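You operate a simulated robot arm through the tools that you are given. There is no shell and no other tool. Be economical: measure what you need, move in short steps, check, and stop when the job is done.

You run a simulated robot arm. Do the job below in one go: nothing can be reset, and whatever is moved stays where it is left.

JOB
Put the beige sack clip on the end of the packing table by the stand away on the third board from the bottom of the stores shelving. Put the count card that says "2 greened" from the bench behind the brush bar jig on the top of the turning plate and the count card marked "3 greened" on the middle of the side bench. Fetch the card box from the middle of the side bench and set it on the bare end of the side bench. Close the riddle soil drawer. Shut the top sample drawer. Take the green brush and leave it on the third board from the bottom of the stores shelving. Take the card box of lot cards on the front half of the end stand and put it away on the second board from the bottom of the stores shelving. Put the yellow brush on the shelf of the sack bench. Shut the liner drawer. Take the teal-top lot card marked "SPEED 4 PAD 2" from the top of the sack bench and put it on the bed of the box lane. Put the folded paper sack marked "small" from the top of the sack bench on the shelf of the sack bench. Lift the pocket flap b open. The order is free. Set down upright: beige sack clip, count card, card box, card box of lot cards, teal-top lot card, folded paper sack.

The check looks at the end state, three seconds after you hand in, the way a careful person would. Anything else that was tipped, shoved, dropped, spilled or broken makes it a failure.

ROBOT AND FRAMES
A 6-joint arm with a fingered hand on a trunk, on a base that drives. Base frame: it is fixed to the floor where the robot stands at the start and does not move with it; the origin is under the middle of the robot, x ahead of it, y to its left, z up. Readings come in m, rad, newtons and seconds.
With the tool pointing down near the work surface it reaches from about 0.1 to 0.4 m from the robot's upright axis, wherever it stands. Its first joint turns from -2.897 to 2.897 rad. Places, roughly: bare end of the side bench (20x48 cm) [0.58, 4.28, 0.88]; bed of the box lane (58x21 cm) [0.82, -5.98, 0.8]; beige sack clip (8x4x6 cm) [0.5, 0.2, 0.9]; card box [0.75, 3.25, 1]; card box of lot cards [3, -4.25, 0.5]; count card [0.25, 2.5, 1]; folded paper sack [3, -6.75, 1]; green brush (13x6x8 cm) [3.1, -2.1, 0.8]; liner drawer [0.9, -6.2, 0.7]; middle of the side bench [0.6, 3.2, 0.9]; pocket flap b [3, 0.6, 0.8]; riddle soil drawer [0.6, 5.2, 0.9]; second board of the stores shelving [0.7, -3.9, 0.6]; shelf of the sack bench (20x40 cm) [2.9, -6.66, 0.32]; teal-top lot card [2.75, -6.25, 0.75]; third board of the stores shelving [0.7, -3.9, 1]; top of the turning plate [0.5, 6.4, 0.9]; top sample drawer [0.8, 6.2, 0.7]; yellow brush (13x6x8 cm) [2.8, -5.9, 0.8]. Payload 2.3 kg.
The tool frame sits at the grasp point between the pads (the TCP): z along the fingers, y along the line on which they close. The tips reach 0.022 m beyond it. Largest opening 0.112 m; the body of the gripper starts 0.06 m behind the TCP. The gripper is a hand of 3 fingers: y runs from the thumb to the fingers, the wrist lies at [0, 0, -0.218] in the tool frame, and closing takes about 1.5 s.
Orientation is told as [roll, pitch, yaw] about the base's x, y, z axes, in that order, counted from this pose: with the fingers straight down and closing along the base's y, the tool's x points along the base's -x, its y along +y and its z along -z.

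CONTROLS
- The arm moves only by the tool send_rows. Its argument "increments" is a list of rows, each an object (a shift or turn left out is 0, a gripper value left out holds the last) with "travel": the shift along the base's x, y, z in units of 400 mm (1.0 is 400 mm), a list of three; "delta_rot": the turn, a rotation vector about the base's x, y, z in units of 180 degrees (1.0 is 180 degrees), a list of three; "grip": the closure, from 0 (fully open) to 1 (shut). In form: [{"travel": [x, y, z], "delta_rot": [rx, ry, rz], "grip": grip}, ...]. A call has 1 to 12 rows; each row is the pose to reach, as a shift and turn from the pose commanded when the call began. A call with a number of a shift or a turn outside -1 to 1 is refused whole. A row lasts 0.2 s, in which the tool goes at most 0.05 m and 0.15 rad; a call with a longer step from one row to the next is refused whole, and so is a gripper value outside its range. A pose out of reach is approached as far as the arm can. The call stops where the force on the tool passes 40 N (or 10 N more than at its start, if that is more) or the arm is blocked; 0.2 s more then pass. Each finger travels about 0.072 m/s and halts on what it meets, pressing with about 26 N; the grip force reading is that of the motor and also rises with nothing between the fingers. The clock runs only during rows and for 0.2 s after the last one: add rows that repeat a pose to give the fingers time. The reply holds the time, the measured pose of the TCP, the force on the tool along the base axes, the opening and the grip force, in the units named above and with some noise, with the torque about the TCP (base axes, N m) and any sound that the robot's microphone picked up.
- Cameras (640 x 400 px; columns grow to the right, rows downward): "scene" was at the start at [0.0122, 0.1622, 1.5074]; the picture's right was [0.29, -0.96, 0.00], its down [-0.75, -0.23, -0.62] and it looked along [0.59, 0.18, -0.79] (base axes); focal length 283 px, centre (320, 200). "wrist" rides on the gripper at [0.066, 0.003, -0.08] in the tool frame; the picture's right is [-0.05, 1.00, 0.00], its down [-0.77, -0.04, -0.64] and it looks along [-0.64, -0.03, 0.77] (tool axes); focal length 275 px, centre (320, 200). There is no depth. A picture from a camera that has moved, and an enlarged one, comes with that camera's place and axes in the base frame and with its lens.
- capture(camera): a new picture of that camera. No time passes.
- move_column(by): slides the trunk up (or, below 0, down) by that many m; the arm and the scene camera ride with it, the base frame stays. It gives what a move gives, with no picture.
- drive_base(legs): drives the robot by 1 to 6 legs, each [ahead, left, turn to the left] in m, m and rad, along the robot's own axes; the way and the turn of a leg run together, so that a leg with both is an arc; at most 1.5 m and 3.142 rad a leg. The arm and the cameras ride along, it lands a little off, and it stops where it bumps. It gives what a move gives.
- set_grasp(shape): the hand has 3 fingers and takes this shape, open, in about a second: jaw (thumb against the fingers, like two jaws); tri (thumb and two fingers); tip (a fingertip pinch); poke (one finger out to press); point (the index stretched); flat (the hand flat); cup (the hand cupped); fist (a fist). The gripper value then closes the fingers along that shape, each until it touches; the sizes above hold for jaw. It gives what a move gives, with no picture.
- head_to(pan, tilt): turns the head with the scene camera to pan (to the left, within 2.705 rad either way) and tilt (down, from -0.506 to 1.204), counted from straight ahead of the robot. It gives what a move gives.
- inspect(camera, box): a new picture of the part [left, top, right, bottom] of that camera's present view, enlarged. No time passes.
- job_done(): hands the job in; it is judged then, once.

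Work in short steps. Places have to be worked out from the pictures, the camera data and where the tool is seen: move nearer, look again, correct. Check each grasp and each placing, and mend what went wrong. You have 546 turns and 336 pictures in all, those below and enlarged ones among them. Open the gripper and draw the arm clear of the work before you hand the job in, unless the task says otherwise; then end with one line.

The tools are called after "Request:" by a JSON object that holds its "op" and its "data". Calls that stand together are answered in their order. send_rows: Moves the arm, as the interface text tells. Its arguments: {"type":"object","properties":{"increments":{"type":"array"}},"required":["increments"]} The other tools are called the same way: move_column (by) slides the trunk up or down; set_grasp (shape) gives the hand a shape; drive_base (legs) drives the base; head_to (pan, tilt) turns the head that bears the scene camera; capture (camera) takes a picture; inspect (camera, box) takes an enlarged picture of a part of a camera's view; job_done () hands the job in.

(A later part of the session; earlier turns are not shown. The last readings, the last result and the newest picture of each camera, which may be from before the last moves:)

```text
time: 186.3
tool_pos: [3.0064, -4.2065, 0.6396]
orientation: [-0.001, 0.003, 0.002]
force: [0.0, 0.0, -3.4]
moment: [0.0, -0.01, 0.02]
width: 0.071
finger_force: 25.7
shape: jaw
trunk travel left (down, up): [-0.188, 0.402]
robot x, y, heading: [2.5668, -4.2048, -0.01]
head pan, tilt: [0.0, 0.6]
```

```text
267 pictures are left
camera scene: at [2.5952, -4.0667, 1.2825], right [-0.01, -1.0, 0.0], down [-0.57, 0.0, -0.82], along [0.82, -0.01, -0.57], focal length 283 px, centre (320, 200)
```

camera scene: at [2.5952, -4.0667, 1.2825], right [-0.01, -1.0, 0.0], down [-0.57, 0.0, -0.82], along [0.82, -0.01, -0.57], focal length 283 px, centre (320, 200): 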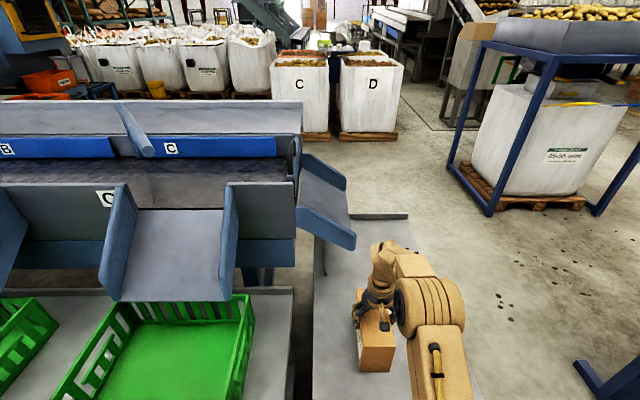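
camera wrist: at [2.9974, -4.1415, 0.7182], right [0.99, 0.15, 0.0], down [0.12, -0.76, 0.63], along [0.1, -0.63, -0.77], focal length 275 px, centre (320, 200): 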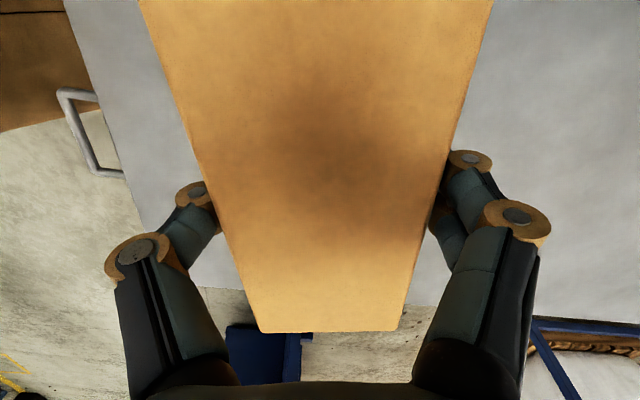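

Request:
{"op": "send_rows", "data": {"increments": [{"travel": [0, 0, -0.008], "grip": 1}, {"travel": [0, 0, -0.011]}, {"travel": [0, 0, -0.011]}]}}

```text
time: 187.1
tool_pos: [3.0065, -4.2061, 0.6358]
orientation: [-0.001, 0.0, 0.002]
force: [-0.2, -0.4, 8.9]
moment: [0.0, -0.01, 0.02]
width: 0.0707
finger_force: 26.7
shape: jaw
trunk travel left (down, up): [-0.188, 0.402]
robot x, y, heading: [2.5669, -4.2063, -0.007]
head pan, tilt: [0.0, 0.6]
```

Contact. Release, rise, then tilt the hand 40° forward for the regrasp.

Request:
{"op": "send_rows", "data": {"increments": [{"grip": 0.3}, {"grip": 0}, {"grip": 0}, {"grip": 0}, {"travel": [0, 0, 0.1], "grip": 0}, {"travel": [0, 0, 0.2]}, {"travel": [-0.05, 0, 0.3], "delta_rot": [0, -0.045, 0]}, {"travel": [-0.1, 0, 0.35], "delta_rot": [0, -0.09, 0]}, {"travel": [-0.15, 0, 0.35], "delta_rot": [0, -0.135, 0]}, {"travel": [-0.2, 0, 0.35], "delta_rot": [0, -0.18, 0]}, {"travel": [-0.25, 0, 0.35], "delta_rot": [0, -0.222, 0]}]}}

Request:
{"op": "capture", "data": {"camera": "wrist"}}

Request:
{"op": "capture", "data": {"camera": "scene"}}

```text
time: 189.5
tool_pos: [2.9085, -4.2077, 0.778]
orientation: [0.001, -0.696, -0.001]
force: [0.4, -0.1, 0.8]
moment: [0.0, 0.02, 0.02]
width: 0.1117
finger_force: 0.1
shape: jaw
out of reach, approached as far as the arm can: row 11
trunk travel left (down, up): [-0.188, 0.402]
robot x, y, heading: [2.5672, -4.2063, -0.006]
head pan, tilt: [0.0, 0.6]
```

```text
266 pictures are left
camera wrist: at [2.8074, -4.2031, 0.7983], right [0.04, 1.0, 0.03], down [0.19, -0.04, 0.98], along [0.98, -0.03, -0.19], focal length 275 px, centre (320, 200)
```

wrist: 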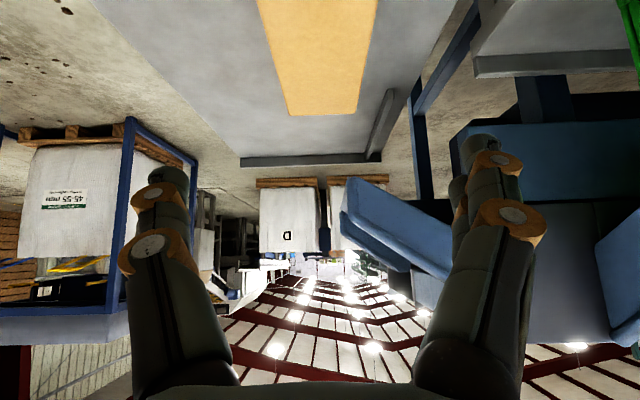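

```text
265 pictures are left
camera scene: at [2.5946, -4.0667, 1.2826], right [-0.01, -1.0, 0.0], down [-0.56, 0.0, -0.83], along [0.83, -0.01, -0.56], focal length 283 px, centre (320, 200)
```

scene: 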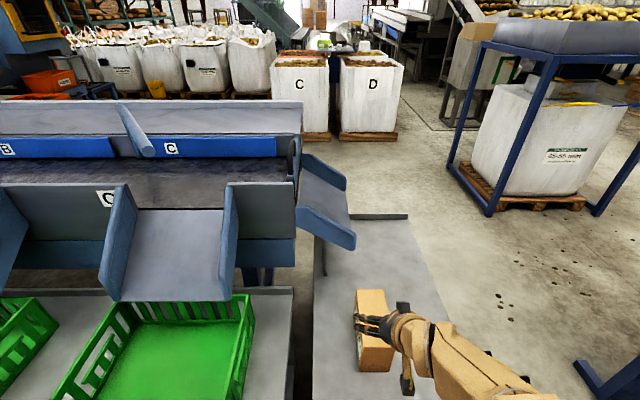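

Now along the approach to the box and grip.

Request:
{"op": "send_rows", "data": {"increments": [{"travel": [0.06, 0.004, -0.1], "grip": 0}, {"travel": [0.12, 0.004, -0.2]}, {"travel": [0.18, 0.004, -0.3]}, {"travel": [0.204, 0.004, -0.34]}]}}

Request:
{"op": "capture", "data": {"camera": "wrist"}}

Request:
{"op": "inspect", "data": {"camera": "scene", "box": [310, 260, 470, 400]}}

```text
time: 190.5
tool_pos: [2.9919, -4.2036, 0.6415]
orientation: [0.0, -0.697, 0.002]
force: [0.1, -0.1, 0.6]
moment: [0.01, 0.01, 0.01]
width: 0.1116
finger_force: 0.1
shape: jaw
trunk travel left (down, up): [-0.188, 0.402]
robot x, y, heading: [2.5641, -4.2095, -0.011]
head pan, tilt: [0.0, 0.6]
```

```text
264 pictures are left
camera wrist: at [2.8899, -4.2011, 0.6622], right [0.04, 1.0, 0.03], down [0.18, -0.04, 0.98], along [0.98, -0.03, -0.19], focal length 275 px, centre (320, 200)
```

wrist: 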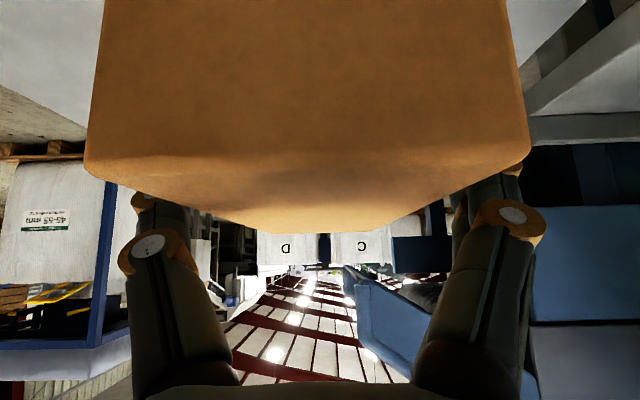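

```text
2.86 times, centred on (390, 330) of scene
camera zoom: at [2.5949, -4.0667, 1.2826], right [-0.01, -1.0, 0.0], down [-0.56, 0.0, -0.83], along [0.82, -0.01, -0.57], focal length 808 px, centre (120, -171)
```

zoom: 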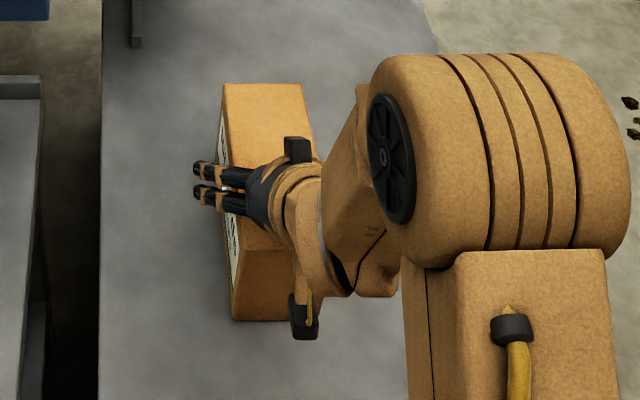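

Position good; close.

Request:
{"op": "send_rows", "data": {"increments": [{"grip": 0.5}, {"grip": 1}, {"grip": 1}, {"grip": 1}, {"grip": 1}, {"grip": 1}, {"travel": [0, 0, 0.05], "grip": 1}, {"travel": [0, 0, 0.1], "grip": 1}, {"travel": [0, 0, 0.2], "grip": 1}]}}

Request:
{"op": "capture", "data": {"camera": "scene"}}

```text
time: 192.5
tool_pos: [2.9922, -4.2035, 0.7216]
orientation: [0.001, -0.695, 0.001]
force: [-0.2, 0.3, -3.6]
moment: [0.02, 0.07, -0.01]
width: 0.0698
finger_force: 26.1
shape: jaw
trunk travel left (down, up): [-0.188, 0.402]
robot x, y, heading: [2.5688, -4.2064, -0.007]
head pan, tilt: [0.0, 0.6]
```

```text
262 pictures are left
camera scene: at [2.595, -4.0667, 1.2825], right [-0.01, -1.0, 0.0], down [-0.57, 0.0, -0.82], along [0.82, -0.01, -0.57], focal length 283 px, centre (320, 200)
```

scene: 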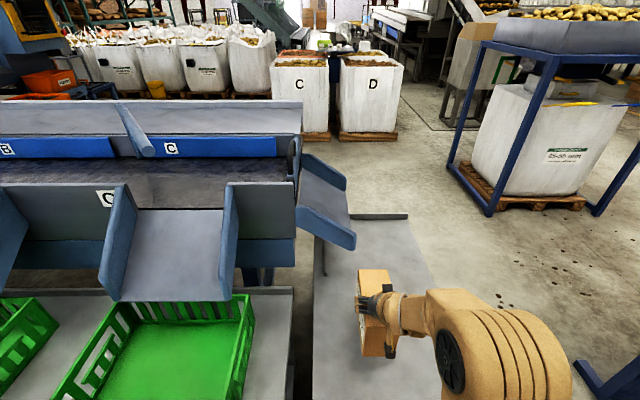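

Held level. Back off, turn round, and go to the shelving at y≈−3.95 (free stretch of the second board).

Request:
{"op": "drive_base", "data": {"legs": [[-0.95, 0, 0], [0, 0, 3.15], [0, -0.256, 0]]}}

Request:
{"op": "capture", "data": {"camera": "scene"}}

```text
refused: 3.15 is not a number from -3.14159 to 3.14159
```

```text
261 pictures are left
camera scene: at [2.595, -4.0667, 1.2825], right [-0.01, -1.0, 0.0], down [-0.57, 0.0, -0.82], along [0.82, -0.01, -0.57], focal length 283 px, centre (320, 200)
```

scene: 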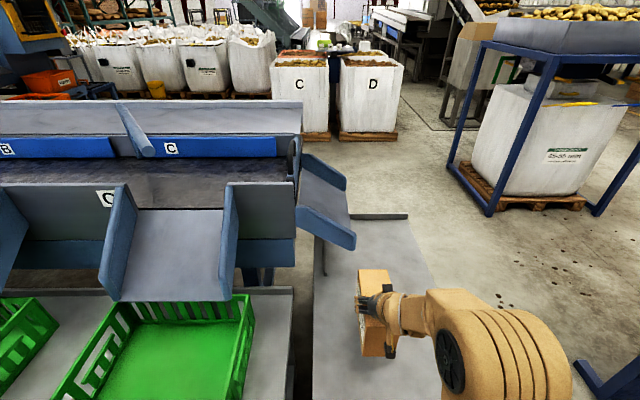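

Turn value slightly over the limit; resend.

Request:
{"op": "drive_base", "data": {"legs": [[-0.95, 0, 0], [0, 0, 3.14], [0, -0.256, 0]]}}

Request:
{"op": "capture", "data": {"camera": "scene"}}

```text
time: 206.4
tool_pos: [1.1743, -3.958, 0.722]
orientation: [0.0, -0.695, -3.114]
force: [-0.8, 0.4, -3.0]
moment: [0.0, -0.07, 0.02]
width: 0.0698
finger_force: 26.0
shape: jaw
trunk travel left (down, up): [-0.188, 0.402]
robot x, y, heading: [1.599, -3.9448, -3.122]
head pan, tilt: [0.0, 0.6]
```

```text
260 pictures are left
camera scene: at [1.5755, -4.0849, 1.2826], right [-0.02, 1.0, 0.0], down [0.57, 0.01, -0.82], along [-0.82, -0.02, -0.57], focal length 283 px, centre (320, 200)
```

scene: 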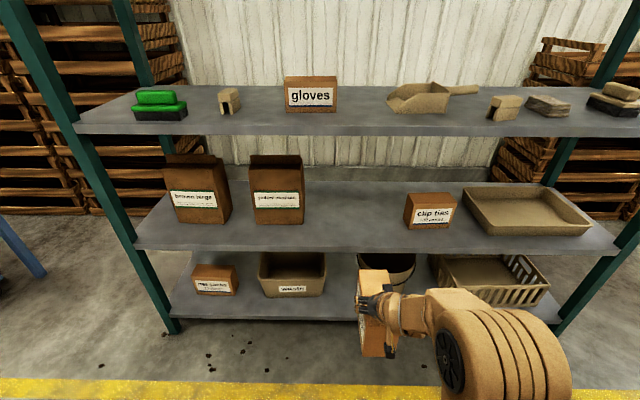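

Clear free stretch at y≈−3.98 on the second board (z≈0.60). Raise a little and drive in.

Request:
{"op": "send_rows", "data": {"increments": [{"travel": [0, 0, 0.06], "grip": 1}, {"travel": [0, 0, 0.11], "grip": 1}]}}

Request:
{"op": "drive_base", "data": {"legs": [[0, 0, -0.02], [0.2, 0.03, 0]]}}

Request:
{"op": "capture", "data": {"camera": "scene"}}

```text
time: 207.0
tool_pos: [1.175, -3.958, 0.7673]
orientation: [-0.002, -0.692, -3.112]
force: [-0.4, -0.5, -2.6]
moment: [0.01, -0.03, 0.03]
width: 0.0698
finger_force: 25.7
shape: jaw
out of reach, approached as far as the arm can: row 1
trunk travel left (down, up): [-0.188, 0.402]
robot x, y, heading: [1.6004, -3.9445, -3.123]
head pan, tilt: [0.0, 0.6]
```

```text
time: 209.0
tool_pos: [0.9734, -3.98, 0.7663]
orientation: [-0.001, -0.694, -3.134]
force: [0.2, -0.3, -2.6]
moment: [0.03, -0.03, 0.01]
width: 0.0698
finger_force: 25.6
shape: jaw
trunk travel left (down, up): [-0.188, 0.402]
robot x, y, heading: [1.4002, -3.9744, 3.143]
head pan, tilt: [0.0, 0.6]
```

```text
259 pictures are left
camera scene: at [1.3714, -4.1142, 1.2825], right [0.0, 1.0, 0.0], down [0.57, 0.0, -0.82], along [-0.82, 0.0, -0.57], focal length 283 px, centre (320, 200)
```

scene: 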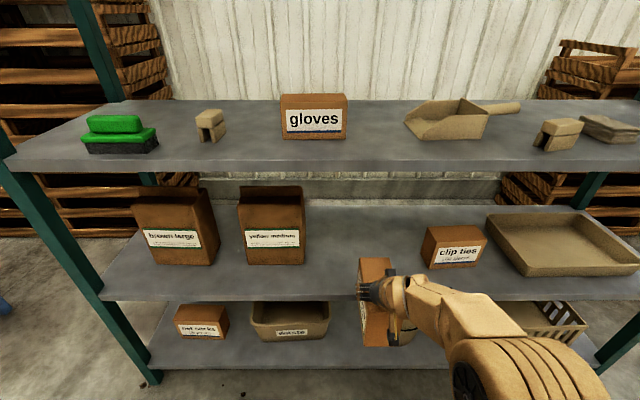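

Request:
{"op": "drive_base", "data": {"legs": [[0.195, 0, 0]]}}

Request:
{"op": "capture", "data": {"camera": "scene"}}

Request:
{"op": "capture", "data": {"camera": "wrist"}}

```text
time: 210.5
tool_pos: [0.7802, -3.9797, 0.7672]
orientation: [-0.002, -0.695, -3.132]
force: [0.0, -0.3, -2.2]
moment: [0.0, -0.03, 0.02]
width: 0.0697
finger_force: 26.1
shape: jaw
trunk travel left (down, up): [-0.188, 0.402]
robot x, y, heading: [1.2056, -3.971, -3.145]
head pan, tilt: [0.0, 0.6]
```

```text
258 pictures are left
camera scene: at [1.1778, -4.1141, 1.2825], right [0.0, 1.0, 0.0], down [0.57, 0.0, -0.82], along [-0.82, 0.0, -0.57], focal length 283 px, centre (320, 200)
```

scene: 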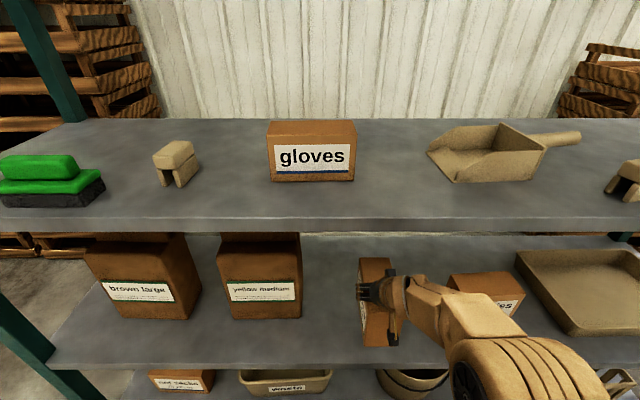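

```text
257 pictures are left
camera wrist: at [0.8824, -3.9827, 0.7864], right [-0.03, -1.0, 0.03], down [-0.19, 0.03, 0.98], along [-0.98, 0.02, -0.19], focal length 275 px, centre (320, 200)
```

wrist: 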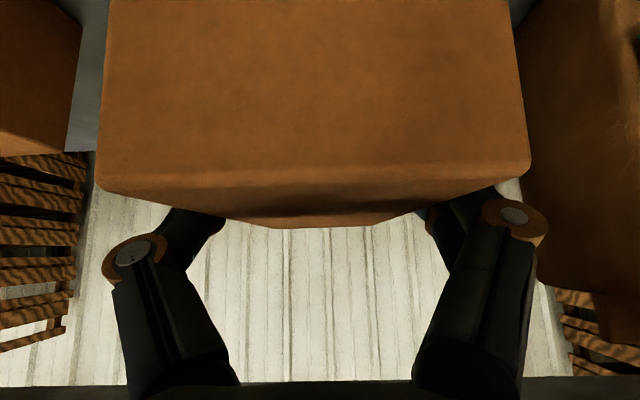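

Centred in the gap. Lower gently.

Request:
{"op": "send_rows", "data": {"increments": [{"travel": [0, 0, -0.06], "grip": 1}, {"travel": [0, 0, -0.12]}, {"travel": [0, 0, -0.15]}, {"travel": [0, 0, -0.165]}, {"travel": [0, 0, -0.17]}]}}

Request:
{"op": "inspect", "data": {"camera": "scene", "box": [300, 230, 460, 370]}}

```text
time: 211.7
tool_pos: [0.7791, -3.9806, 0.6977]
orientation: [-0.001, -0.694, -3.132]
force: [0.0, -0.1, -3.4]
moment: [0.02, -0.05, 0.0]
width: 0.0698
finger_force: 26.3
shape: jaw
out of reach, approached as far as the arm can: row 1
trunk travel left (down, up): [-0.188, 0.402]
robot x, y, heading: [1.2073, -3.9723, 3.14]
head pan, tilt: [0.0, 0.6]
```

```text
2.86 times, centred on (380, 300) of scene
camera zoom: at [1.178, -4.1141, 1.2825], right [0.0, 1.0, 0.0], down [0.57, 0.0, -0.82], along [-0.82, 0.0, -0.57], focal length 808 px, centre (149, -86)
```

zoom: 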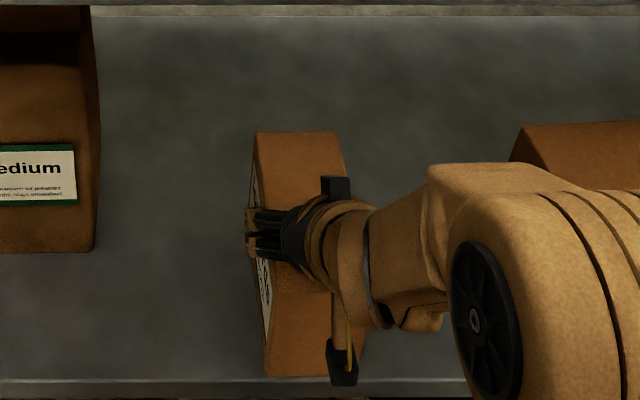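

I move 3 cm deeper for margin, then lower in small steps.

Request:
{"op": "send_rows", "data": {"increments": [{"travel": [-0.04, 0, 0], "grip": 1}, {"travel": [-0.08, 0, 0]}, {"travel": [-0.08, 0, -0.012]}, {"travel": [-0.08, 0, -0.024]}]}}

```text
time: 212.7
tool_pos: [0.7474, -3.9798, 0.6919]
orientation: [-0.001, -0.704, -3.13]
force: [-3.3, 0.9, 29.6]
moment: [-0.11, 0.29, 0.01]
width: 0.0694
finger_force: 25.6
shape: jaw
trunk travel left (down, up): [-0.188, 0.402]
robot x, y, heading: [1.2059, -3.9741, 3.146]
head pan, tilt: [0.0, 0.6]
```

Down on the board. Ease, open and withdraw along the hand's axis.

Request:
{"op": "send_rows", "data": {"increments": [{"travel": [0, 0, 0.006], "grip": 1}, {"travel": [0, 0, 0.006], "grip": 0.3}, {"travel": [0, 0, 0.006], "grip": 0}, {"travel": [0, 0, 0.006], "grip": 0}, {"travel": [0, 0, 0.006], "grip": 0}, {"travel": [0.06, 0, 0.08], "grip": 0}, {"travel": [0.12, 0, 0.15], "grip": 0}, {"travel": [0.2, 0, 0.2], "grip": 0}]}}

Request:
{"op": "capture", "data": {"camera": "scene"}}

```text
time: 214.5
tool_pos: [0.828, -3.9794, 0.7694]
orientation: [0.0, -0.695, -3.133]
force: [-0.9, 0.9, 0.0]
moment: [0.0, -0.01, -0.02]
width: 0.1118
finger_force: 0.1
shape: jaw
out of reach, approached as far as the arm can: row 7
trunk travel left (down, up): [-0.188, 0.402]
robot x, y, heading: [1.205, -3.9769, -3.148]
head pan, tilt: [0.0, 0.6]
```

```text
255 pictures are left
camera scene: at [1.1787, -4.114, 1.2825], right [0.0, 1.0, 0.0], down [0.56, 0.0, -0.83], along [-0.83, 0.0, -0.56], focal length 283 px, centre (320, 200)
```

scene: 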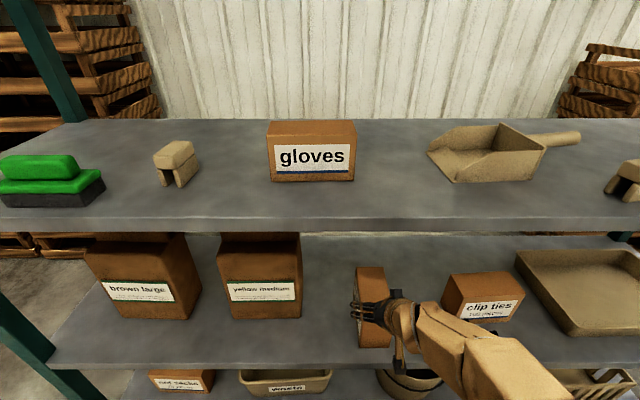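

Box is upright in place. Back out, straighten the hand, raise the trunk, and go to the sack bench end.

Request:
{"op": "drive_base", "data": {"legs": [[-0.42, 0, 0]]}}

Request:
{"op": "move_column", "data": {"by": 0.25}}

Request:
{"op": "send_rows", "data": {"increments": [{"travel": [0.0, 0, 0.05], "delta_rot": [0, -0.045, 0]}, {"travel": [0, 0, 0.1], "delta_rot": [0, -0.09, 0]}, {"travel": [0, 0, 0.2], "delta_rot": [0, -0.135, 0]}, {"travel": [0.06, 0, 0.3], "delta_rot": [0, -0.18, 0]}, {"travel": [0.12, 0, 0.4], "delta_rot": [0, -0.222, 0]}]}}

Request:
{"op": "drive_base", "data": {"legs": [[0, 0, 3.14], [0, -1.1, 0], [0, -1.1, 0]]}}

Request:
{"op": "capture", "data": {"camera": "scene"}}

```text
time: 217.1
tool_pos: [1.2477, -3.9804, 0.7688]
orientation: [0.0, -0.694, -3.13]
force: [-0.3, -0.1, 0.0]
moment: [0.04, -0.01, -0.01]
width: 0.1115
finger_force: 0.1
shape: jaw
trunk travel left (down, up): [-0.188, 0.402]
robot x, y, heading: [1.6233, -3.9719, -3.142]
head pan, tilt: [0.0, 0.6]
```

```text
time: 219.7
tool_pos: [1.2465, -3.9804, 1.0183]
orientation: [0.002, -0.695, -3.131]
force: [0.5, -0.2, 0.6]
moment: [-0.03, -0.04, 0.0]
width: 0.1117
finger_force: 0.0
shape: jaw
trunk travel left (down, up): [-0.438, 0.152]
robot x, y, heading: [1.6268, -3.9732, -3.141]
head pan, tilt: [0.0, 0.6]
```

```text
time: 220.9
tool_pos: [1.2945, -3.9786, 1.1779]
orientation: [0.006, 0.004, -3.133]
force: [-0.2, 0.4, -0.7]
moment: [-0.01, -0.03, 0.0]
width: 0.112
finger_force: 0.0
shape: jaw
trunk travel left (down, up): [-0.438, 0.152]
robot x, y, heading: [1.6319, -3.9745, -3.138]
head pan, tilt: [0.0, 0.6]
```

```text
time: 239.1
tool_pos: [1.9636, -6.1602, 1.1793]
orientation: [0.009, 0.003, 0.021]
force: [0.1, -0.7, 0.2]
moment: [0.01, 0.0, -0.03]
width: 0.1122
finger_force: 0.0
shape: jaw
trunk travel left (down, up): [-0.438, 0.152]
robot x, y, heading: [1.6364, -6.1724, 0.012]
head pan, tilt: [0.0, 0.6]
```

```text
254 pictures are left
camera scene: at [1.6605, -6.0294, 1.5326], right [0.01, -1.0, 0.0], down [-0.56, -0.01, -0.83], along [0.82, 0.01, -0.56], focal length 283 px, centre (320, 200)
```

scene: 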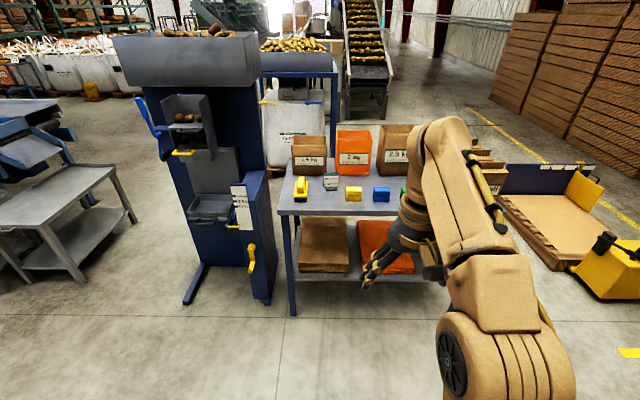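

Request:
{"op": "inspect", "data": {"camera": "scene", "box": [260, 110, 460, 300]}}

```text
2.11 times, centred on (360, 205) of scene
camera zoom: at [1.6605, -6.0294, 1.5326], right [0.01, -1.0, 0.0], down [-0.56, -0.01, -0.83], along [0.82, 0.01, -0.56], focal length 595 px, centre (236, 190)
```

zoom: 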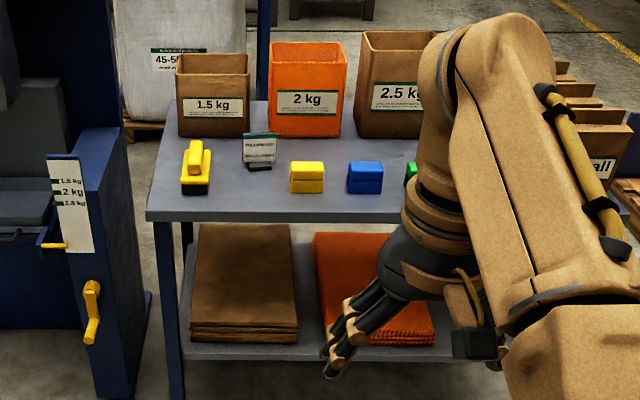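

I move nearer and right to see the bench fully.

Request:
{"op": "drive_base", "data": {"legs": [[0, -0.4, -0.012], [0.5, 0, 0]]}}

Request:
{"op": "capture", "data": {"camera": "scene"}}

Request:
{"op": "capture", "data": {"camera": "wrist"}}

```text
time: 244.1
tool_pos: [2.4663, -6.5602, 1.1798]
orientation: [0.005, 0.003, 0.014]
force: [-0.1, 0.0, -0.8]
moment: [0.02, 0.0, 0.01]
width: 0.1119
finger_force: 0.0
shape: jaw
trunk travel left (down, up): [-0.438, 0.152]
robot x, y, heading: [2.1354, -6.5656, 0.01]
head pan, tilt: [0.0, 0.6]
```

```text
252 pictures are left
camera scene: at [2.1634, -6.4279, 1.5325], right [0.01, -1.0, 0.0], down [-0.57, 0.0, -0.82], along [0.82, 0.01, -0.57], focal length 283 px, centre (320, 200)
```

scene: 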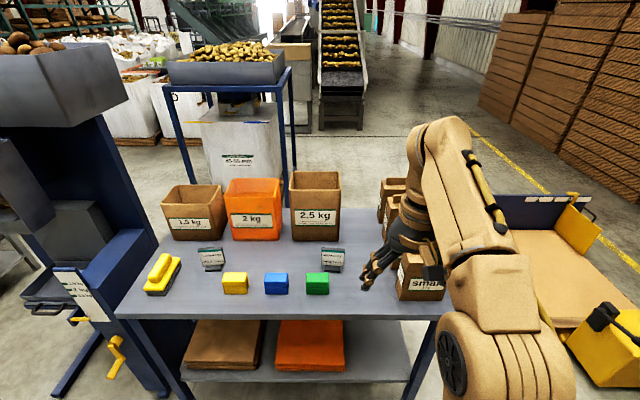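

```text
251 pictures are left
camera wrist: at [2.3999, -6.5596, 1.2605], right [0.03, 1.0, 0.01], down [0.77, -0.03, 0.63], along [0.63, -0.02, -0.77], focal length 275 px, centre (320, 200)
```

wrist: 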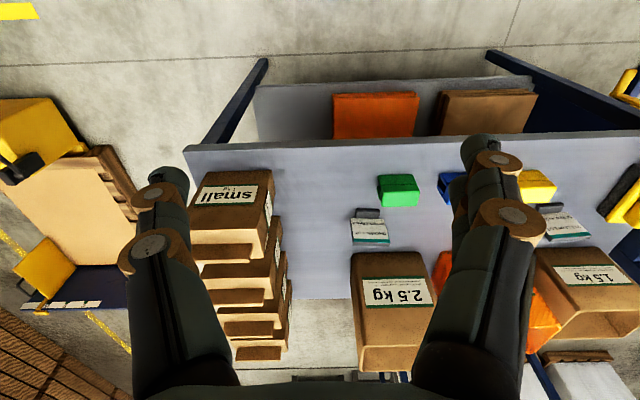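

Request:
{"op": "inspect", "data": {"camera": "scene", "box": [140, 230, 240, 310]}}

Request:
{"op": "inspect", "data": {"camera": "scene", "box": [310, 230, 390, 300]}}

Request:
{"op": "inspect", "data": {"camera": "wrist", "box": [170, 140, 470, 370]}}

```text
5.00 times, centred on (190, 270) of scene
camera zoom: at [2.1634, -6.4279, 1.5325], right [0.01, -1.0, 0.0], down [-0.57, 0.0, -0.82], along [0.82, 0.01, -0.57], focal length 1413 px, centre (970, -150)
```

zoom: 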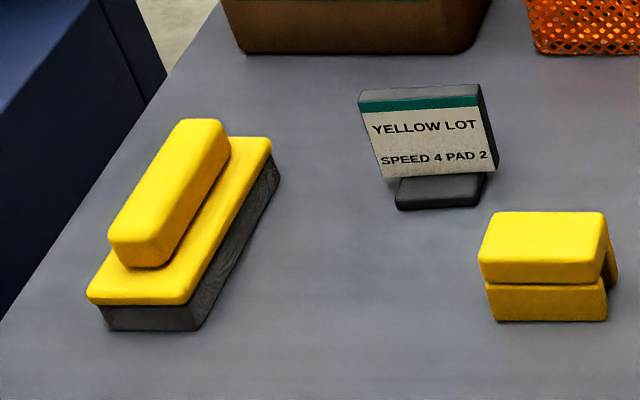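

```text
5.71 times, centred on (350, 265) of scene
camera zoom: at [2.1634, -6.4279, 1.5325], right [0.01, -1.0, 0.0], down [-0.57, 0.0, -0.82], along [0.82, 0.01, -0.57], focal length 1615 px, centre (149, -171)
```

zoom: 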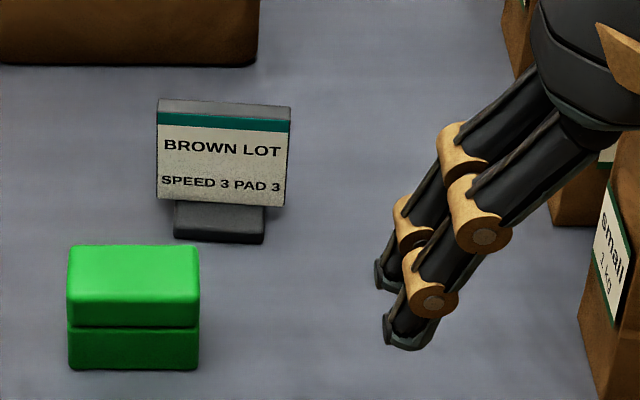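

```text
1.74 times, centred on (320, 255) of wrist
camera zoom: at [2.3999, -6.5596, 1.2605], right [0.03, 1.0, 0.01], down [0.77, -0.03, 0.63], along [0.63, -0.02, -0.77], focal length 479 px, centre (320, 104)
```

zoom: 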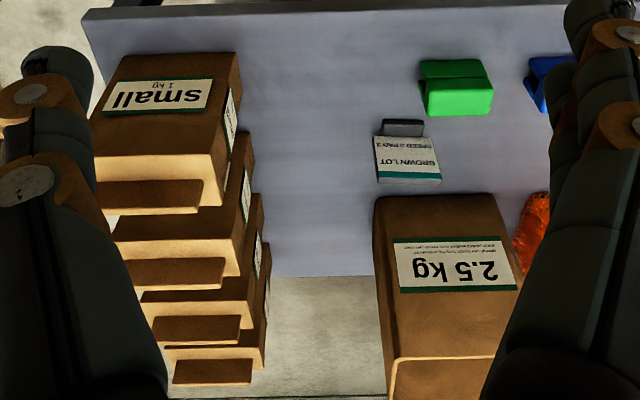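

Target card is the left one ("YELLOW LOT SPEED 4 PAD 2"). I move the arm left out of the way to see the small sack and the shelf.

Request:
{"op": "send_rows", "data": {"increments": [{"travel": [-0.05, 0.1, 0]}, {"travel": [-0.1, 0.2, 0]}, {"travel": [-0.15, 0.3, 0]}, {"travel": [-0.2, 0.4, 0]}, {"travel": [-0.25, 0.5, 0]}, {"travel": [-0.3, 0.6, 0]}]}}

Request:
{"op": "head_to", "data": {"pan": -0.35, "tilt": 0.7}}

Request:
{"op": "capture", "data": {"camera": "scene"}}

```text
time: 245.5
tool_pos: [2.3457, -6.3189, 1.1794]
orientation: [0.005, 0.004, 0.014]
force: [-0.2, -0.5, -0.6]
moment: [0.0, -0.03, -0.01]
width: 0.1119
finger_force: 0.1
shape: jaw
trunk travel left (down, up): [-0.438, 0.152]
robot x, y, heading: [2.1344, -6.571, 0.008]
head pan, tilt: [0.0, 0.6]
```

```text
time: 246.3
tool_pos: [2.3465, -6.3208, 1.1803]
orientation: [0.004, 0.005, 0.014]
force: [0.4, -0.3, -0.5]
moment: [0.0, -0.01, 0.02]
width: 0.112
finger_force: 0.0
shape: jaw
trunk travel left (down, up): [-0.438, 0.152]
robot x, y, heading: [2.1348, -6.5711, 0.013]
head pan, tilt: [-0.351, 0.7]
```

```text
247 pictures are left
camera scene: at [2.1545, -6.4569, 1.5239], right [-0.34, -0.94, 0.0], down [-0.61, 0.22, -0.77], along [0.72, -0.26, -0.64], focal length 283 px, centre (320, 200)
```

scene: 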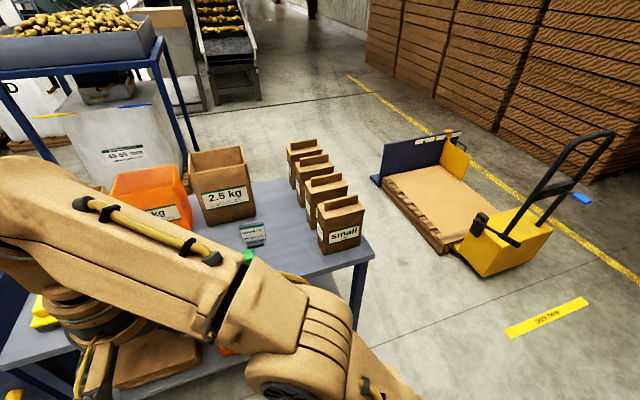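

Request:
{"op": "inspect", "data": {"camera": "scene", "box": [260, 130, 400, 270]}}

```text
2.86 times, centred on (330, 200) of scene
camera zoom: at [2.1545, -6.4569, 1.5239], right [-0.34, -0.94, 0.0], down [-0.61, 0.22, -0.77], along [0.72, -0.26, -0.64], focal length 808 px, centre (291, 200)
```

zoom: 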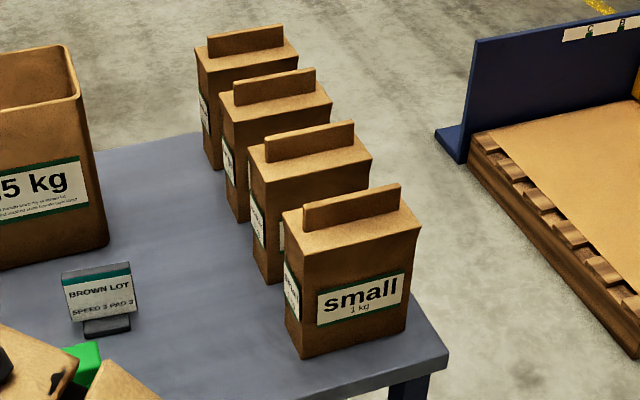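

The front sack ("small 1 kg"): body ≈ 14×8×16 cm, fold on top from z≈0.93 to 0.97, centre near [2.765, −6.74]. Plan: pinch the fold, turn it 90°, set on the bench, then regrasp low and horizontally for the shelf. I drive nearer.

Request:
{"op": "drive_base", "data": {"legs": [[0.25, -0.13, -0.01]]}}

Request:
{"op": "send_rows", "data": {"increments": [{"travel": [0.0, -0.1, 0], "delta_rot": [0, 0, -0.045], "grip": 0}, {"travel": [0.0, -0.2, 0], "delta_rot": [0, 0, -0.09], "grip": 0}, {"travel": [0.0, -0.3, 0], "delta_rot": [0, 0, -0.135], "grip": 0.4}, {"travel": [0, -0.4, 0], "delta_rot": [0, 0, -0.18], "grip": 0.5}, {"travel": [0, -0.5, 0], "delta_rot": [0, 0, -0.225], "grip": 0.5}, {"travel": [0, -0.6, 0], "delta_rot": [0, 0, -0.27], "grip": 0.5}, {"travel": [0.03, -0.65, 0], "delta_rot": [0, 0, -0.315], "grip": 0.5}, {"travel": [0.06, -0.7, 0], "delta_rot": [0, 0, -0.36], "grip": 0.5}, {"travel": [0.1, -0.72, 0], "delta_rot": [0, 0, -0.405], "grip": 0.5}, {"travel": [0.14, -0.72, 0], "delta_rot": [0, 0, -0.45], "grip": 0.5}, {"travel": [0.18, -0.72, 0], "delta_rot": [0, 0, -0.495], "grip": 0.5}]}}

Request:
{"op": "capture", "data": {"camera": "scene"}}

Request:
{"op": "capture", "data": {"camera": "wrist"}}

```text
time: 248.3
tool_pos: [2.5972, -6.452, 1.1796]
orientation: [0.007, 0.003, 0.005]
force: [0.2, -0.6, -0.5]
moment: [0.02, -0.03, -0.01]
width: 0.1121
finger_force: 0.1
shape: jaw
trunk travel left (down, up): [-0.438, 0.152]
robot x, y, heading: [2.3822, -6.6993, -0.001]
head pan, tilt: [-0.351, 0.7]
```

```text
time: 250.7
tool_pos: [2.6702, -6.7387, 1.1784]
orientation: [0.005, 0.004, -1.552]
force: [-0.1, 0.1, -0.3]
moment: [0.03, 0.03, -0.01]
width: 0.0565
finger_force: 0.0
shape: jaw
trunk travel left (down, up): [-0.438, 0.152]
robot x, y, heading: [2.3828, -6.7018, -0.001]
head pan, tilt: [-0.351, 0.7]
```

```text
245 pictures are left
camera scene: at [2.4044, -6.5874, 1.5239], right [-0.35, -0.94, 0.0], down [-0.6, 0.22, -0.76], along [0.72, -0.26, -0.64], focal length 283 px, centre (320, 200)
```

scene: 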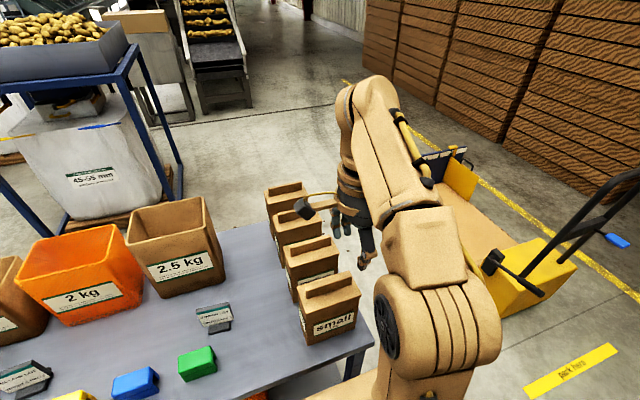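

```text
244 pictures are left
camera wrist: at [2.6714, -6.6742, 1.2613], right [1.0, -0.03, 0.01], down [-0.03, -0.77, 0.63], along [-0.01, -0.63, -0.77], focal length 275 px, centre (320, 200)
```

wrist: 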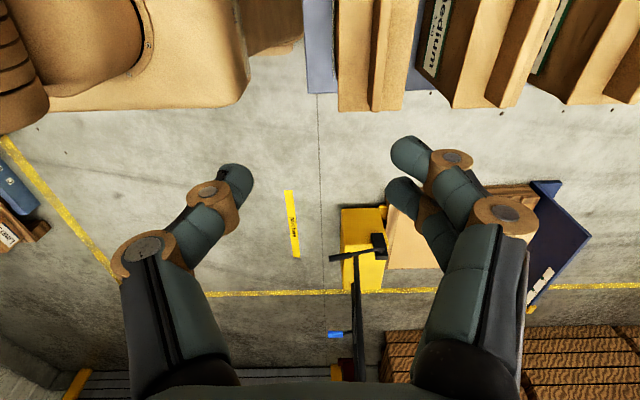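

Request:
{"op": "inspect", "data": {"camera": "scene", "box": [270, 230, 380, 360]}}

Request:
{"op": "inspect", "data": {"camera": "wrist", "box": [300, 0, 480, 120]}}

```text
3.08 times, centred on (325, 295) of scene
camera zoom: at [2.4044, -6.5874, 1.5239], right [-0.35, -0.94, 0.0], down [-0.6, 0.22, -0.76], along [0.72, -0.26, -0.64], focal length 870 px, centre (305, -92)
```

zoom: 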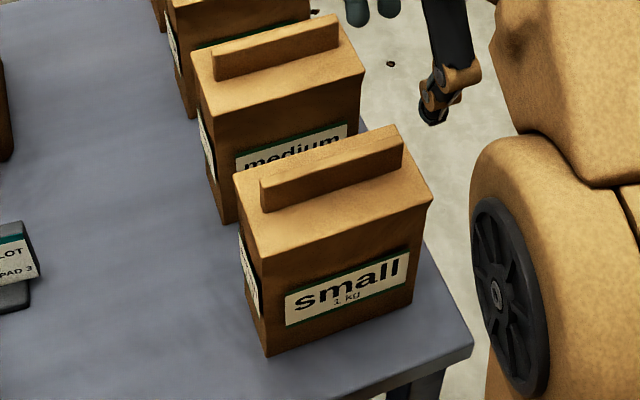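

```text
3.33 times, centred on (390, 60) of wrist
camera zoom: at [2.6714, -6.6742, 1.2613], right [1.0, -0.03, 0.01], down [-0.03, -0.77, 0.63], along [-0.01, -0.63, -0.77], focal length 918 px, centre (87, 667)
```

zoom: 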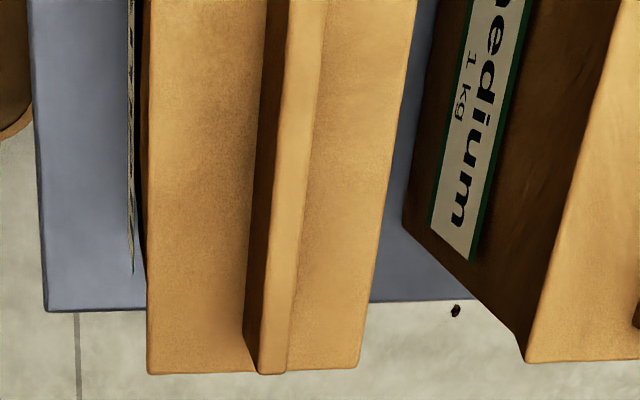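

Triangulated: body top z≈0.972, fold up to 1.012, fold at x≈2.726, y −6.67…−6.78, bench top ≈0.83. I go down over the fold with a half-closed hand.

Request:
{"op": "send_rows", "data": {"increments": [{"travel": [0.07, 0.02, -0.08], "delta_rot": [0, 0, -0.006], "grip": 0.5}, {"travel": [0.14, 0.042, -0.16], "delta_rot": [0, 0, -0.006]}, {"travel": [0.14, 0.042, -0.26], "delta_rot": [0, 0, -0.006]}, {"travel": [0.14, 0.042, -0.34], "delta_rot": [0, 0, -0.006]}]}}

Request:
{"op": "capture", "data": {"camera": "wrist"}}

Request:
{"op": "inspect", "data": {"camera": "scene", "box": [270, 230, 400, 360]}}

```text
time: 251.7
tool_pos: [2.7251, -6.7229, 1.0426]
orientation: [0.004, 0.004, -1.568]
force: [-0.1, 0.3, -0.8]
moment: [-0.04, 0.03, 0.04]
width: 0.0563
finger_force: 0.0
shape: jaw
trunk travel left (down, up): [-0.438, 0.152]
robot x, y, heading: [2.3796, -6.6949, 0.0]
head pan, tilt: [-0.351, 0.7]
```

```text
241 pictures are left
camera wrist: at [2.7276, -6.6585, 1.1245], right [1.0, -0.05, 0.01], down [-0.04, -0.77, 0.63], along [-0.02, -0.63, -0.77], focal length 275 px, centre (320, 200)
```

wrist: 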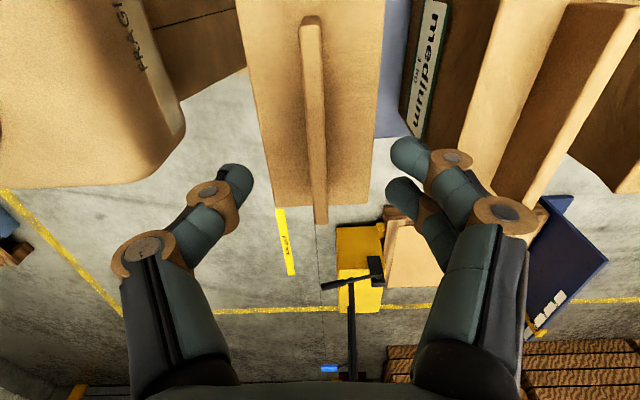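

```text
3.08 times, centred on (335, 295) of scene
camera zoom: at [2.4042, -6.5874, 1.5239], right [-0.34, -0.94, 0.0], down [-0.6, 0.22, -0.76], along [0.72, -0.26, -0.64], focal length 870 px, centre (274, -92)
```

zoom: 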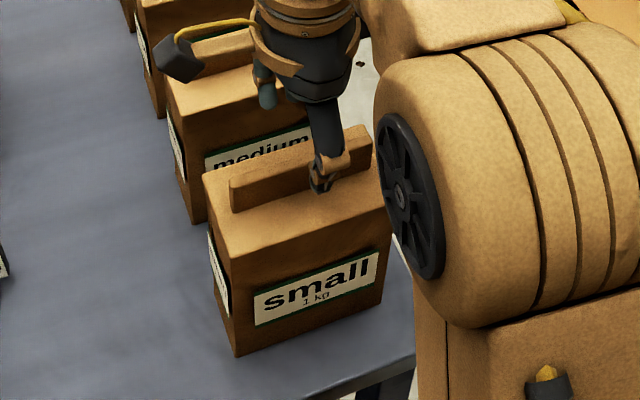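

Well aligned; descend and pinch.

Request:
{"op": "send_rows", "data": {"increments": [{"travel": [0, 0, -0.05], "grip": 0.5}, {"travel": [0, 0, -0.098]}, {"travel": [0, 0, -0.098], "grip": 1}, {"travel": [0, 0, -0.098], "grip": 1}, {"travel": [0, 0, -0.098], "grip": 1}, {"travel": [0, 0, -0.098], "grip": 1}, {"travel": [0, 0, -0.098], "grip": 1}]}}

Request:
{"op": "capture", "data": {"camera": "wrist"}}

```text
time: 253.3
tool_pos: [2.7244, -6.7241, 1.0047]
orientation: [0.007, 0.005, -1.567]
force: [-1.6, 0.1, 0.4]
moment: [0.02, -0.02, -0.02]
width: 0.0038
finger_force: 25.7
shape: jaw
trunk travel left (down, up): [-0.438, 0.152]
robot x, y, heading: [2.386, -6.699, -0.0]
head pan, tilt: [-0.351, 0.7]
```

```text
239 pictures are left
camera wrist: at [2.7272, -6.6583, 1.0859], right [1.0, -0.04, 0.01], down [-0.04, -0.77, 0.63], along [-0.02, -0.63, -0.77], focal length 275 px, centre (320, 200)
```

wrist: 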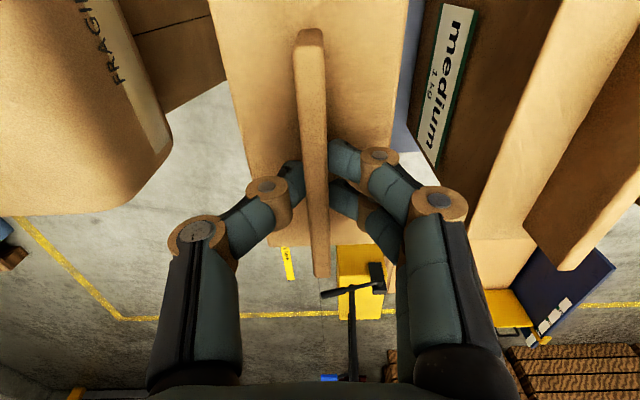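

Lift a little and check that it comes along.

Request:
{"op": "send_rows", "data": {"increments": [{"travel": [0, 0, 0.04], "grip": 1}, {"travel": [0, 0, 0.1], "grip": 1}, {"travel": [0, 0, 0.16], "grip": 1}]}}

Request:
{"op": "capture", "data": {"camera": "scene"}}

```text
time: 254.1
tool_pos: [2.7247, -6.7228, 1.0684]
orientation: [0.006, 0.003, -1.57]
force: [-1.1, -0.1, -10.0]
moment: [0.02, -0.05, 0.0]
width: 0.0036
finger_force: 25.4
shape: jaw
trunk travel left (down, up): [-0.438, 0.152]
robot x, y, heading: [2.387, -6.6992, -0.004]
head pan, tilt: [-0.351, 0.7]
```

```text
238 pictures are left
camera scene: at [2.4047, -6.5874, 1.5239], right [-0.35, -0.94, 0.0], down [-0.6, 0.22, -0.76], along [0.72, -0.26, -0.64], focal length 283 px, centre (320, 200)
```

scene: 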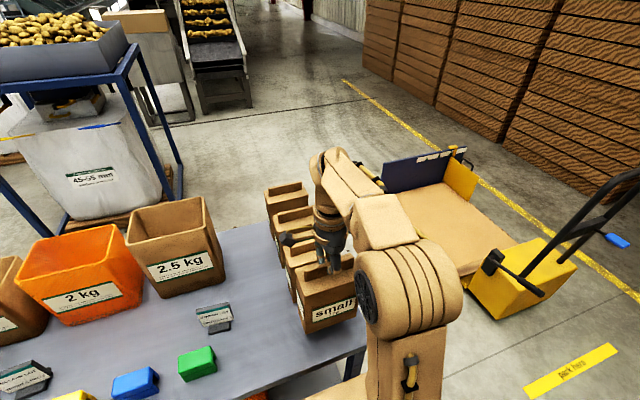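

It's held (≈1 kg). Move left clear of the others and turn it 90°.

Request:
{"op": "send_rows", "data": {"increments": [{"travel": [-0.02, 0.08, 0.05], "grip": 1}, {"travel": [-0.02, 0.18, 0.08]}, {"travel": [-0.02, 0.26, 0.08], "delta_rot": [0, 0, 0.045]}, {"travel": [-0.02, 0.3, 0.08], "delta_rot": [0, 0, 0.09]}, {"travel": [0, 0.3, 0.08], "delta_rot": [0, 0, 0.135]}, {"travel": [0.02, 0.3, 0.08], "delta_rot": [0, 0, 0.18]}, {"travel": [0.04, 0.3, 0.08], "delta_rot": [0, 0, 0.225]}, {"travel": [0.06, 0.3, 0.08], "delta_rot": [0, 0, 0.27]}, {"travel": [0.08, 0.3, 0.08], "delta_rot": [0, 0, 0.315]}, {"travel": [0.08, 0.3, 0.08], "delta_rot": [0, 0, 0.36]}, {"travel": [0.08, 0.3, 0.08], "delta_rot": [0, 0, 0.405]}, {"travel": [0.08, 0.3, 0.08], "delta_rot": [0, 0, 0.45]}]}}

Request:
{"op": "send_rows", "data": {"increments": [{"delta_rot": [0, 0, 0.045], "grip": 1}, {"delta_rot": [0, 0, 0.05], "travel": [0, 0, -0.08]}, {"delta_rot": [0, 0, 0.05], "travel": [0, 0, -0.16]}]}}

Request:
{"op": "capture", "data": {"camera": "scene"}}

Request:
{"op": "capture", "data": {"camera": "wrist"}}

```text
time: 256.7
tool_pos: [2.7575, -6.6023, 1.1002]
orientation: [0.005, 0.005, -0.151]
force: [-0.5, 0.0, -9.9]
moment: [0.04, 0.0, -0.02]
width: 0.0034
finger_force: 25.9
shape: jaw
trunk travel left (down, up): [-0.438, 0.152]
robot x, y, heading: [2.3827, -6.6977, -0.002]
head pan, tilt: [-0.351, 0.7]
```

```text
time: 257.5
tool_pos: [2.7571, -6.6026, 1.0344]
orientation: [0.006, 0.003, 0.005]
force: [-0.1, 0.8, -10.0]
moment: [0.06, 0.04, -0.02]
width: 0.003
finger_force: 26.3
shape: jaw
trunk travel left (down, up): [-0.438, 0.152]
robot x, y, heading: [2.3831, -6.6973, -0.004]
head pan, tilt: [-0.351, 0.7]
```

```text
237 pictures are left
camera scene: at [2.4053, -6.587, 1.5239], right [-0.35, -0.94, 0.0], down [-0.61, 0.22, -0.76], along [0.72, -0.26, -0.64], focal length 283 px, centre (320, 200)
```

scene: 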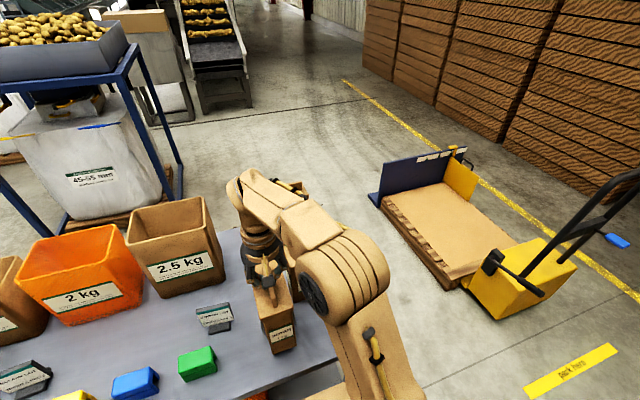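

```text
236 pictures are left
camera wrist: at [2.6918, -6.6013, 1.1169], right [0.04, 1.0, 0.01], down [0.77, -0.04, 0.63], along [0.63, -0.02, -0.77], focal length 275 px, centre (320, 200)
```

wrist: 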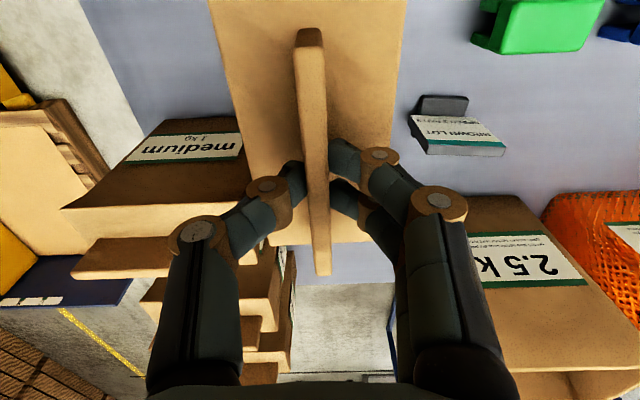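

Lower to the bench.

Request:
{"op": "send_rows", "data": {"increments": [{"travel": [0, 0, -0.04], "grip": 1}, {"travel": [0, 0, -0.065]}, {"travel": [0, 0, -0.076]}, {"travel": [0, 0, -0.076]}]}}

```text
time: 258.5
tool_pos: [2.7572, -6.6031, 1.0058]
orientation: [0.008, 0.003, 0.001]
force: [-0.4, -0.5, -9.6]
moment: [0.02, -0.05, -0.02]
width: 0.0032
finger_force: 25.7
shape: jaw
trunk travel left (down, up): [-0.438, 0.152]
robot x, y, heading: [2.3827, -6.6988, -0.004]
head pan, tilt: [-0.351, 0.7]
```

Request:
{"op": "send_rows", "data": {"increments": [{"travel": [0, 0, -0.005], "grip": 1}, {"travel": [0, 0, -0.01]}, {"travel": [0, 0, -0.015]}, {"travel": [0, 0, -0.015]}]}}

```text
time: 259.5
tool_pos: [2.756, -6.6057, 1.0011]
orientation: [0.009, -0.003, 0.002]
force: [8.4, -4.6, 32.5]
moment: [-0.16, -0.12, 0.0]
width: 0.0064
finger_force: 26.0
shape: jaw
trunk travel left (down, up): [-0.438, 0.152]
robot x, y, heading: [2.384, -6.6936, -0.002]
head pan, tilt: [-0.351, 0.7]
```

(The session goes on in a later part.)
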